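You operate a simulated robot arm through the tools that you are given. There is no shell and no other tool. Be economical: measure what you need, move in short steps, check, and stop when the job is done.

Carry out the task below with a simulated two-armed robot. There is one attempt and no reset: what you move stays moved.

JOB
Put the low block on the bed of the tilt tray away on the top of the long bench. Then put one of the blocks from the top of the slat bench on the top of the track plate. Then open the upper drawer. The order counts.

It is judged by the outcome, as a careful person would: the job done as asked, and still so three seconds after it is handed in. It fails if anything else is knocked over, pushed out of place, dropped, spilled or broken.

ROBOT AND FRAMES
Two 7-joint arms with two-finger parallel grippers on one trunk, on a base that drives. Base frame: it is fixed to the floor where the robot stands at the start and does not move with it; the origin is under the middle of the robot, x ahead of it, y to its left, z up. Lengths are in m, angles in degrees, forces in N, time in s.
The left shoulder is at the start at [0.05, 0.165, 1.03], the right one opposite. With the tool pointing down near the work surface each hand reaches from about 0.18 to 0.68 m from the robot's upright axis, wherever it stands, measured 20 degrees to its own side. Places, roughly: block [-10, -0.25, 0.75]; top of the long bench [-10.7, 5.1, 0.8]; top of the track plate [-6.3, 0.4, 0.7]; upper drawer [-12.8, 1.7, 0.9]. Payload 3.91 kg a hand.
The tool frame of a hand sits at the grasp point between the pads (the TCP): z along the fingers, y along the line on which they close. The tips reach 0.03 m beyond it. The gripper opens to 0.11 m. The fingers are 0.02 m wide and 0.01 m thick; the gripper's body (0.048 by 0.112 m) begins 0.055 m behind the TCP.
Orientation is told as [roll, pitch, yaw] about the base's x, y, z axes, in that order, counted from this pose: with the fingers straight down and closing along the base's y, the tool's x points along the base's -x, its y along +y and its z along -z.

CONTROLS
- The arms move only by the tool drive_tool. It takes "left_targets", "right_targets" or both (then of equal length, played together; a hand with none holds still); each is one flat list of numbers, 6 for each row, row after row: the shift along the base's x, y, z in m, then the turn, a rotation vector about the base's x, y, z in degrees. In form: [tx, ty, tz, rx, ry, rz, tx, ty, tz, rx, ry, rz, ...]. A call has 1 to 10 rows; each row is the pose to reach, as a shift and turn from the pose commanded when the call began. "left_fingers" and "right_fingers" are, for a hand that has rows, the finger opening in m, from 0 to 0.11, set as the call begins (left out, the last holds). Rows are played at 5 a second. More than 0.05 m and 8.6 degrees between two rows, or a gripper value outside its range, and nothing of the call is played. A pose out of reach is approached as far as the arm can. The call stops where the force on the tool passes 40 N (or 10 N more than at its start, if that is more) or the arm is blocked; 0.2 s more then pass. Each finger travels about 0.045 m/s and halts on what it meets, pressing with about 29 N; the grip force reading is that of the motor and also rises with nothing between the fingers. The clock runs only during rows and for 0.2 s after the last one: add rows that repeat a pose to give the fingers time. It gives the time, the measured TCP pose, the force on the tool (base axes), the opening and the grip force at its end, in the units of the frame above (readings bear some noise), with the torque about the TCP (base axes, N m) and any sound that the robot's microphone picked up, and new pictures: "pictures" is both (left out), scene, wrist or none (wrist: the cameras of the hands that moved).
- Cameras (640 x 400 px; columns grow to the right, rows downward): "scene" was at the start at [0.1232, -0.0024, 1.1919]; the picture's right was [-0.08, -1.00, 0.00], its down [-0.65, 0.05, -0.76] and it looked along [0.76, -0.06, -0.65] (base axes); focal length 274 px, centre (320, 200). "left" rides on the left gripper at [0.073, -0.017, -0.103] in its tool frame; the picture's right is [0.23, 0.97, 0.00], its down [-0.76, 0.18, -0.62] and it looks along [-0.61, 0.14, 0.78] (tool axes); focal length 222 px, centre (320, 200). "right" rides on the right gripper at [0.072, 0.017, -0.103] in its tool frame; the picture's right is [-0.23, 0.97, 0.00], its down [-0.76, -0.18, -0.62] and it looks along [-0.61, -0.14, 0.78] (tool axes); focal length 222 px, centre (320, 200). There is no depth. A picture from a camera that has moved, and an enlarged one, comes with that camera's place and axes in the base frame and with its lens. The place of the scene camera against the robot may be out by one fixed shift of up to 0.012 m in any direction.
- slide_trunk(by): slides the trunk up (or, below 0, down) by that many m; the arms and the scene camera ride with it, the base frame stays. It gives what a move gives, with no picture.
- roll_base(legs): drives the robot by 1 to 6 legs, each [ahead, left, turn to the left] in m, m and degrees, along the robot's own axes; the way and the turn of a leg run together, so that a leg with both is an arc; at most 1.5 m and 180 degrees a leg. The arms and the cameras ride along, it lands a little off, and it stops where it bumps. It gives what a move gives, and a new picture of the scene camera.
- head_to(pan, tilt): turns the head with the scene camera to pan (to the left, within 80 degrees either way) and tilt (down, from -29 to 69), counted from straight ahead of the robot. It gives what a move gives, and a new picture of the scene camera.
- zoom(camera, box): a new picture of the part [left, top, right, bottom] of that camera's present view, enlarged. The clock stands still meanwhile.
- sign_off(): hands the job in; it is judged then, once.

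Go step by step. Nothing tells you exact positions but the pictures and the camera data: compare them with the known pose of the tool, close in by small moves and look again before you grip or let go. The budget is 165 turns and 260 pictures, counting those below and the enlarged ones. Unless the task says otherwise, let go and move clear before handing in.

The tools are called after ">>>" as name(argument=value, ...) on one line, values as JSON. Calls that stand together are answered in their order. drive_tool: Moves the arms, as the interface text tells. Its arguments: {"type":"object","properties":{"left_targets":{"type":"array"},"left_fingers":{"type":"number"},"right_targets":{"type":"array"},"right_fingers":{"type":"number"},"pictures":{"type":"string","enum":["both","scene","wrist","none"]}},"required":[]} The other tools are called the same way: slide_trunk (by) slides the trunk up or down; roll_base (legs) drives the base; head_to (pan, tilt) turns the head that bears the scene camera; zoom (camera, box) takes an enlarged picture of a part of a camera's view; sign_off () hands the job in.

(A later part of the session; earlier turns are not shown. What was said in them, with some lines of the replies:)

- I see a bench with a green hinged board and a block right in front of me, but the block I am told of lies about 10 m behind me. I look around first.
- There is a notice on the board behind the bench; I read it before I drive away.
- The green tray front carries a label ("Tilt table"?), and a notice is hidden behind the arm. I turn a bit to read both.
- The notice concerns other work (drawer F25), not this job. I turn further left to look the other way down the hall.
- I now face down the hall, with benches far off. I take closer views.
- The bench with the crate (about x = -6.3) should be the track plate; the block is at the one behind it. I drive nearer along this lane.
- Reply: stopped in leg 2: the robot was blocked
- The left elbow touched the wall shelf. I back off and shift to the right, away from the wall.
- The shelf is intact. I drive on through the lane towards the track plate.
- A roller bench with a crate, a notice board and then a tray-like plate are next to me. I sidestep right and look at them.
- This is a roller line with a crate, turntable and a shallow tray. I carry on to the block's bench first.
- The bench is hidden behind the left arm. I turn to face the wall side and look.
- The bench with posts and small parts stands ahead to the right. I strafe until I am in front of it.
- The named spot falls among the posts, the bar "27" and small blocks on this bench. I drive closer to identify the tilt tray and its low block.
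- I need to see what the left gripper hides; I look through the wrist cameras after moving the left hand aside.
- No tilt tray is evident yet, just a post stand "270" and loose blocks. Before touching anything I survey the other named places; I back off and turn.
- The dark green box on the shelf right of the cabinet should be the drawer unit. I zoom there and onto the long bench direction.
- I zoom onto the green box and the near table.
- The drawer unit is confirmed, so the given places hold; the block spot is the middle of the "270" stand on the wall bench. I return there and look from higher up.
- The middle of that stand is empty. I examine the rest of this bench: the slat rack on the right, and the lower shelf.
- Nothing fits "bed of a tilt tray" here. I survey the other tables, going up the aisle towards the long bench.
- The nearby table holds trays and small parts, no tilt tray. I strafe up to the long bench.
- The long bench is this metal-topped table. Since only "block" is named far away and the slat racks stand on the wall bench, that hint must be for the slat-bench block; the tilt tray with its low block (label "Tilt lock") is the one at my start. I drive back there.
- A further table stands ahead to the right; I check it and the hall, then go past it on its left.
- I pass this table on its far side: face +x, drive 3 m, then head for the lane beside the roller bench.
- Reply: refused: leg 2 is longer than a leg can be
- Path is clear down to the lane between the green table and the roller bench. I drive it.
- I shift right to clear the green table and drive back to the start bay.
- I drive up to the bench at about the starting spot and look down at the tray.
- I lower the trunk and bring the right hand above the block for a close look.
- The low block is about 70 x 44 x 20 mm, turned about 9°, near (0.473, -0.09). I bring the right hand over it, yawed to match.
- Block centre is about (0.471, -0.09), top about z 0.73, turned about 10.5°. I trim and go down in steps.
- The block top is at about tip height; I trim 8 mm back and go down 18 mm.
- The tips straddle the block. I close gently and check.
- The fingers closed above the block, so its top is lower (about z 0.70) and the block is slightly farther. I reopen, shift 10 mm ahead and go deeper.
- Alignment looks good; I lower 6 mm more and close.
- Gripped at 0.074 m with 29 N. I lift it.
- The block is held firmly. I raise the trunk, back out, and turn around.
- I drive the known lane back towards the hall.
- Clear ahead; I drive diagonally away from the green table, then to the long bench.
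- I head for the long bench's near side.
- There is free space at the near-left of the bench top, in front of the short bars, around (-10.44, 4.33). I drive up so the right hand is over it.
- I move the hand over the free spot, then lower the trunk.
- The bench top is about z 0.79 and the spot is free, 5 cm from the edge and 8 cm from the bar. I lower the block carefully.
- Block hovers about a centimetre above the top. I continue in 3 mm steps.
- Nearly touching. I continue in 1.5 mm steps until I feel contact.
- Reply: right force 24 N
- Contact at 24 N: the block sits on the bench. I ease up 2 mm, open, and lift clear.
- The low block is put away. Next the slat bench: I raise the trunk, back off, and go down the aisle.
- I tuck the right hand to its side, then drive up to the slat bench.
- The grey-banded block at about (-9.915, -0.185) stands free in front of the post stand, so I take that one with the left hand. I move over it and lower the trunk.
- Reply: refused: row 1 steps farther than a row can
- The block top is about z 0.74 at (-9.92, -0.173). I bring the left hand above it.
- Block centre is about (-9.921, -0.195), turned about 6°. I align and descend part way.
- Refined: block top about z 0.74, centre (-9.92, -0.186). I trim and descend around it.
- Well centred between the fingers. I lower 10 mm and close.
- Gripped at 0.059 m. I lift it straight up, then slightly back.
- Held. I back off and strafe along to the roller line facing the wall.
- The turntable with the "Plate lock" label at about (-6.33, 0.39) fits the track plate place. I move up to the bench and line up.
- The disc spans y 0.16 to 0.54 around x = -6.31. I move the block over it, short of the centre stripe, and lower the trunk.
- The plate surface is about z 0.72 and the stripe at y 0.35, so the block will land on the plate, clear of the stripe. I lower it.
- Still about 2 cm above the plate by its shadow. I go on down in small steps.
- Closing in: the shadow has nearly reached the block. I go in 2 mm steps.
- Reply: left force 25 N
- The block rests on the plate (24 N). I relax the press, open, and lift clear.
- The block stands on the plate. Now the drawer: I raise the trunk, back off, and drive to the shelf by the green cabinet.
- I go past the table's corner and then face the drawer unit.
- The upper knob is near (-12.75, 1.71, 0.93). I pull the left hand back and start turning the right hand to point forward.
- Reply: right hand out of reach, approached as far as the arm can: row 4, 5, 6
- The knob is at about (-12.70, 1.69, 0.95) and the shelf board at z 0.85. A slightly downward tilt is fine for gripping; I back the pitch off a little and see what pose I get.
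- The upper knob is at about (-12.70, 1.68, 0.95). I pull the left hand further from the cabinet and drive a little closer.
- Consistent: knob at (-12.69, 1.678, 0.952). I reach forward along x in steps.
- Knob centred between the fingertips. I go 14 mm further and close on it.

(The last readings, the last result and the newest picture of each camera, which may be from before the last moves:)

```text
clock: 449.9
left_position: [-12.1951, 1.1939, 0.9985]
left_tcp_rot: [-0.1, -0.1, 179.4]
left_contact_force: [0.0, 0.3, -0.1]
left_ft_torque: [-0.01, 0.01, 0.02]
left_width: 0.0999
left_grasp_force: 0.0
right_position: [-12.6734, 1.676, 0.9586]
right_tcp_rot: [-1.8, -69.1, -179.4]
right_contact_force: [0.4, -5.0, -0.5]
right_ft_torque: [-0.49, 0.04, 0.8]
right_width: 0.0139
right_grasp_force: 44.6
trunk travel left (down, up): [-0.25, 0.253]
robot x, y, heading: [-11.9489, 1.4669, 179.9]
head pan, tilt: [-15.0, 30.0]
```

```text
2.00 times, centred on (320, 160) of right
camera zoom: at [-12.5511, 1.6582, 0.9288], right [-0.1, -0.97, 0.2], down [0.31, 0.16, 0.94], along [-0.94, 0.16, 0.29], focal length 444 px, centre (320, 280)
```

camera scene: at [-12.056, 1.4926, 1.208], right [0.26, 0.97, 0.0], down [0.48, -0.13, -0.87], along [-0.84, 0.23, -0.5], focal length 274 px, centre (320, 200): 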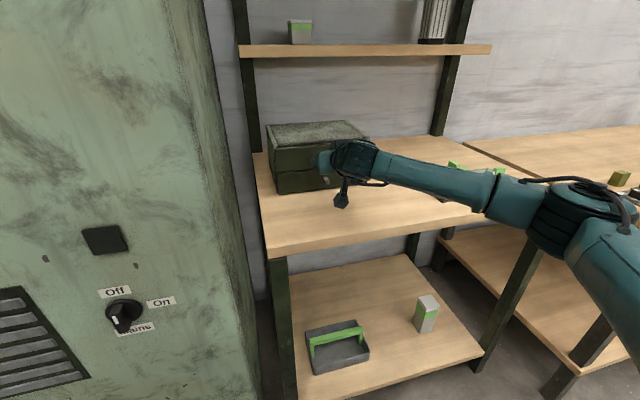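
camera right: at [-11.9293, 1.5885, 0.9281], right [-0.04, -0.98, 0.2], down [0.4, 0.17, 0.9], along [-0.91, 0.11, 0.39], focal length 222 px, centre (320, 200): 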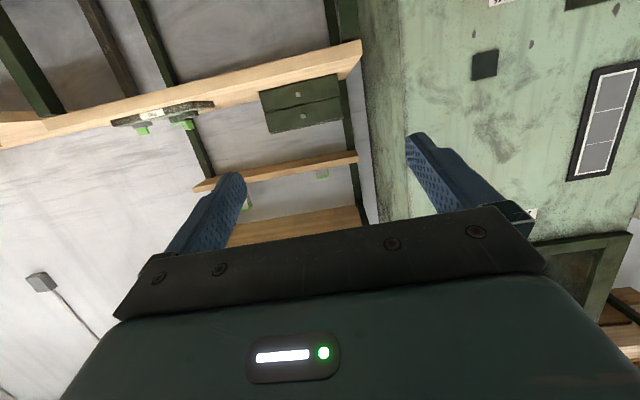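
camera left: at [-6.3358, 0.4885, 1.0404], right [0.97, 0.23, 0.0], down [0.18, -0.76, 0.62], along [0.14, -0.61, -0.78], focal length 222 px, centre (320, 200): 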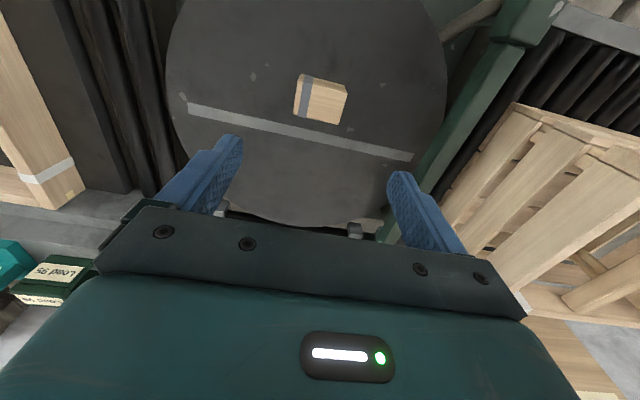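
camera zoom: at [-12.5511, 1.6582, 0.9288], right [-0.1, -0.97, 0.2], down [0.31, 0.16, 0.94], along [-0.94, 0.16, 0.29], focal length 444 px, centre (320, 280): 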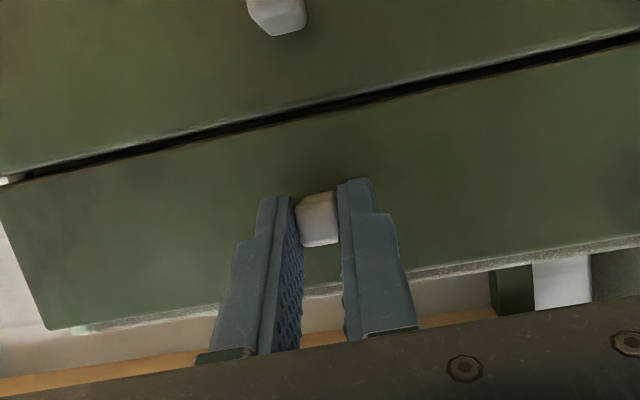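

The knob is gripped (14 mm). I pull straight out in +x.

>>> drive_tool(right_targets=[0.01, 0, 0, 0, 0, 0, 0.02, 0, 0, 0, 0, 0, 0.035, 0, 0, 0, 0, 0, 0.05, 0, 0, 0, 0, 0, 0.065, 0, 0, 0, 0, 0], pictures="scene")

>>> zoom(camera="scene", box=[250, 100, 410, 240])

```text
clock: 451.1
left_position: [-12.1962, 1.1937, 0.9974]
left_tcp_rot: [0.0, -0.1, 179.3]
left_contact_force: [-0.7, 0.6, -0.3]
left_ft_torque: [-0.01, 0.0, 0.01]
left_width: 0.1003
left_grasp_force: 0.1
right_position: [-12.6082, 1.6764, 0.9598]
right_tcp_rot: [-2.1, -69.0, -179.1]
right_contact_force: [0.1, -11.4, -4.1]
right_ft_torque: [-0.65, 1.11, 1.0]
right_width: 0.0139
right_grasp_force: 44.5
trunk travel left (down, up): [-0.25, 0.253]
robot x, y, heading: [-11.948, 1.4664, 179.9]
head pan, tilt: [-15.0, 30.0]
camera scene: at [-12.0561, 1.4916, 1.2079], right [0.26, 0.97, 0.0], down [0.48, -0.13, -0.87], along [-0.84, 0.23, -0.5], focal length 274 px, centre (320, 200)
```

scene: 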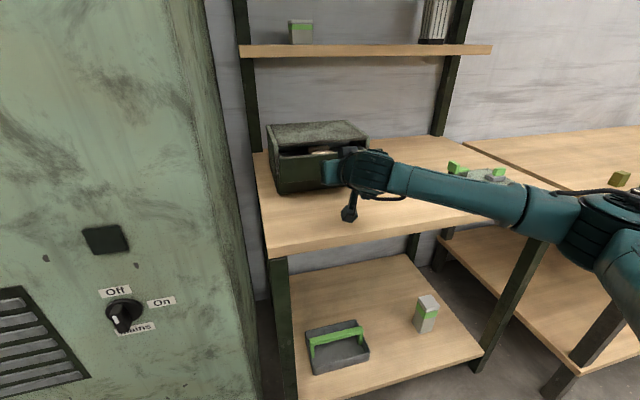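

```text
2.86 times, centred on (330, 170) of scene
camera zoom: at [-12.0561, 1.4916, 1.2079], right [0.26, 0.97, 0.0], down [0.48, -0.13, -0.87], along [-0.84, 0.23, -0.5], focal length 783 px, centre (291, 286)
```

zoom: 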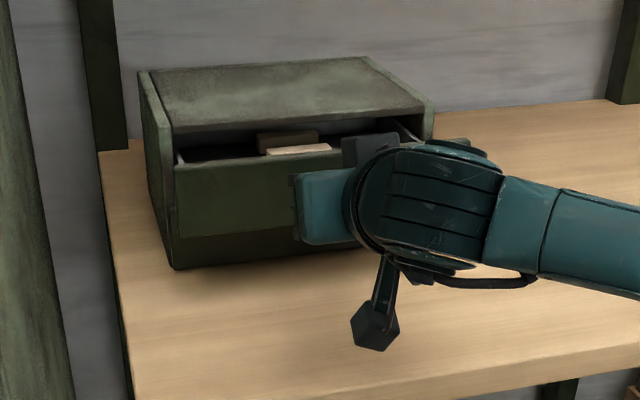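

The drawer opens. I pull it a bit further, watching the force.

>>> drive_tool(right_targets=[0.012, 0, 0, 0, 0, 0, 0.024, 0, 0, 0, 0, 0, 0.036, 0, 0, 0, 0, 0, 0.048, 0, 0, 0, 0, 0], pictures="scene")

>>> zoom(camera="scene", box=[250, 100, 410, 240])

```text
clock: 452.1
left_position: [-12.1943, 1.194, 0.9981]
left_tcp_rot: [-0.1, -0.1, 179.4]
left_contact_force: [0.0, 0.5, 0.1]
left_ft_torque: [-0.02, 0.01, 0.04]
left_width: 0.1002
left_grasp_force: 0.0
right_position: [-12.5607, 1.6752, 0.96]
right_tcp_rot: [-1.8, -68.9, -179.4]
right_contact_force: [0.7, -13.5, -7.9]
right_ft_torque: [-0.63, 0.53, 1.02]
right_width: 0.0139
right_grasp_force: 45.0
trunk travel left (down, up): [-0.25, 0.253]
robot x, y, heading: [-11.948, 1.4637, 180.1]
head pan, tilt: [-15.0, 30.0]
camera scene: at [-12.0565, 1.4917, 1.208], right [0.26, 0.97, 0.0], down [0.48, -0.13, -0.87], along [-0.84, 0.23, -0.5], focal length 274 px, centre (320, 200)
```

scene: 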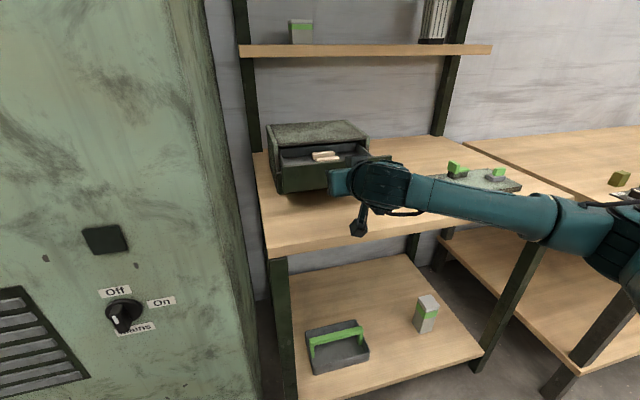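

```text
2.86 times, centred on (330, 170) of scene
camera zoom: at [-12.0565, 1.4917, 1.208], right [0.26, 0.97, 0.0], down [0.48, -0.13, -0.87], along [-0.84, 0.23, -0.5], focal length 783 px, centre (291, 286)
```

zoom: 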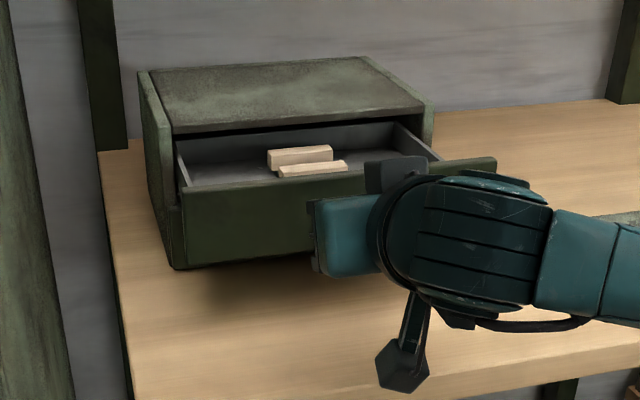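

Open about 0.11 m and clearly so. I try a few centimetres more toward its stop.

>>> drive_tool(right_targets=[0.01, 0, 0, 0, 0, 0, 0.02, 0, 0, 0, 0, 0, 0.03, 0, 0, 0, 0, 0], pictures="none")

>>> zoom(camera="scene", box=[250, 100, 410, 240])

```text
clock: 452.9
left_position: [-12.1948, 1.1941, 0.9982]
left_tcp_rot: [-0.1, 0.1, 179.3]
left_contact_force: [0.9, -1.6, -0.2]
left_ft_torque: [0.03, -0.01, -0.01]
left_width: 0.1
left_grasp_force: 0.1
right_position: [-12.5308, 1.677, 0.9598]
right_tcp_rot: [-2.0, -69.0, -179.3]
right_contact_force: [1.1, -13.3, -6.9]
right_ft_torque: [-0.6, -0.7, 0.99]
right_width: 0.0139
right_grasp_force: 44.6
trunk travel left (down, up): [-0.25, 0.253]
robot x, y, heading: [-11.9482, 1.465, 179.7]
head pan, tilt: [-15.0, 30.0]
```

```text
2.86 times, centred on (330, 170) of scene
camera zoom: at [-12.0566, 1.4916, 1.208], right [0.26, 0.97, 0.0], down [0.48, -0.13, -0.87], along [-0.84, 0.23, -0.5], focal length 783 px, centre (291, 286)
```

zoom: 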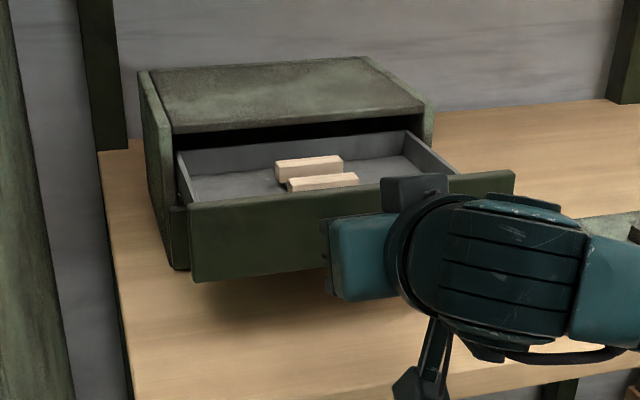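

The drawer is well open (0.14 m) with its back wall near the front. I release the knob and back away.

>>> drive_tool(right_targets=[0, 0, 0, 0, 0, 0, 0, 0, 0, 0, 0, 0, 0, 0, 0, 0, 0, 0, 0, 0, 0, 0, 0, 0, 0.03, 0, 0.005, 0, 0, 0, 0.06, 0, 0.01, 0, 0, 0, 0.1, 0, 0.03, 0, 0, 0], right_fingers=0.06, pictures="scene")

>>> roll_base(legs=[[-0.3, 0, 0]])

>>> zoom(camera="scene", box=[220, 80, 420, 220])

```text
clock: 454.5
left_position: [-12.195, 1.1942, 0.9982]
left_tcp_rot: [-0.1, -0.1, 179.4]
left_contact_force: [0.3, 0.5, -0.1]
left_ft_torque: [0.0, 0.02, 0.01]
left_width: 0.1001
left_grasp_force: 0.0
right_position: [-12.4285, 1.6781, 0.9888]
right_tcp_rot: [-1.9, -69.1, -179.5]
right_contact_force: [-1.0, -0.4, 0.6]
right_ft_torque: [0.0, -0.04, -0.04]
right_width: 0.0603
right_grasp_force: 0.0
trunk travel left (down, up): [-0.25, 0.253]
robot x, y, heading: [-11.9468, 1.466, 179.7]
head pan, tilt: [-15.0, 30.0]
camera scene: at [-12.0558, 1.4926, 1.2081], right [0.26, 0.97, 0.0], down [0.48, -0.13, -0.87], along [-0.84, 0.23, -0.5], focal length 274 px, centre (320, 200)
```

scene: 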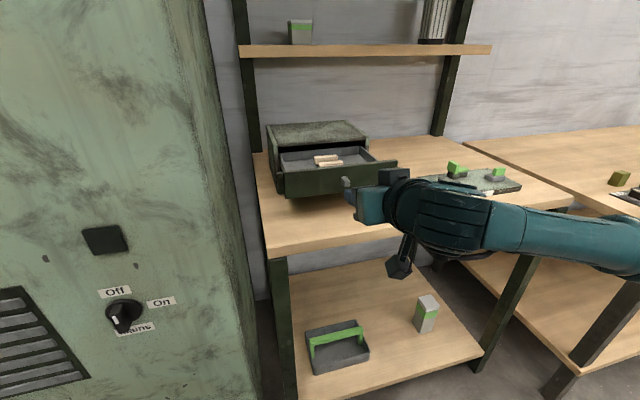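

```text
clock: 456.6
left_position: [-11.8954, 1.1935, 0.9992]
left_tcp_rot: [0.0, 0.0, 179.8]
left_contact_force: [0.6, 0.4, 0.5]
left_ft_torque: [0.03, -0.03, 0.01]
left_width: 0.1001
left_grasp_force: 0.1
right_position: [-12.133, 1.6745, 0.9887]
right_tcp_rot: [-1.9, -69.1, -179.1]
right_contact_force: [0.0, 0.1, 0.7]
right_ft_torque: [0.02, 0.02, 0.03]
right_width: 0.0601
right_grasp_force: 0.1
trunk travel left (down, up): [-0.25, 0.253]
robot x, y, heading: [-11.6503, 1.4666, -179.7]
head pan, tilt: [-15.0, 30.0]
camera scene: at [-11.7576, 1.4921, 1.2081], right [0.26, 0.97, 0.0], down [0.48, -0.13, -0.87], along [-0.84, 0.22, -0.5], focal length 274 px, centre (320, 200)
```

scene: 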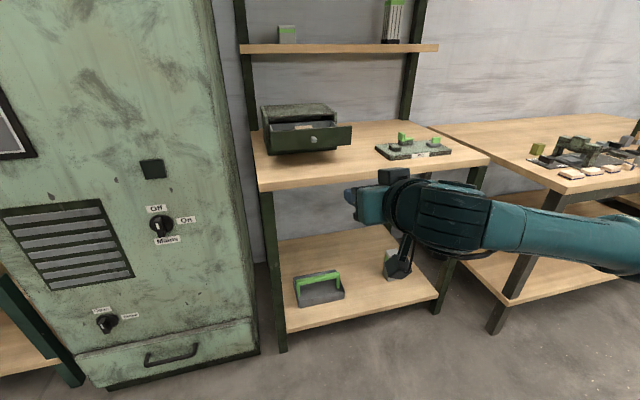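

```text
2.86 times, centred on (320, 150) of scene
camera zoom: at [-11.7576, 1.4921, 1.2081], right [0.26, 0.97, 0.0], down [0.48, -0.13, -0.87], along [-0.84, 0.22, -0.5], focal length 783 px, centre (320, 343)
```

zoom: 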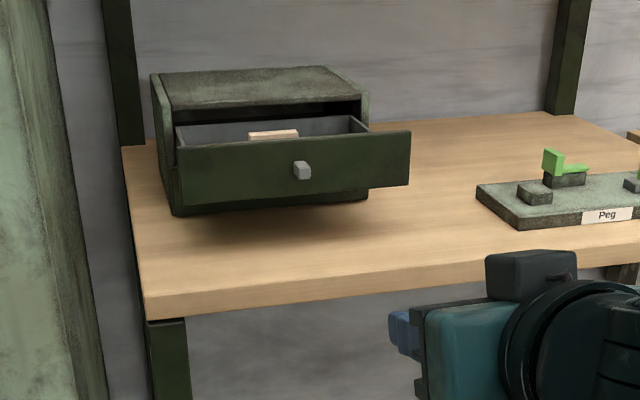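

The upper drawer stays open, both blocks are in place, and both hands are empty and clear, so I hand in.

>>> sign_off()

```text
The job is handed in.
```

I put the low block on the long bench, then one block from the slat bench on the track plate, then opened the upper drawer. All three were checked in the pictures before I handed in. Early on, my left arm brushed the wall shelf, but it still looked intact with everything in place.

Three of the places were my reading of the job:
- **Tilt tray:** I took it to be the green hinged tray at my starting spot, because nothing like a tray was at the listed block position.
- **Slat bench:** I took it to be the wall bench with the slat racks, where the listed block position fell, and used the grey-banded block from it.
- **Track plate:** I took it to be the round turntable marked "Plate lock", which sits where the track plate was listed.
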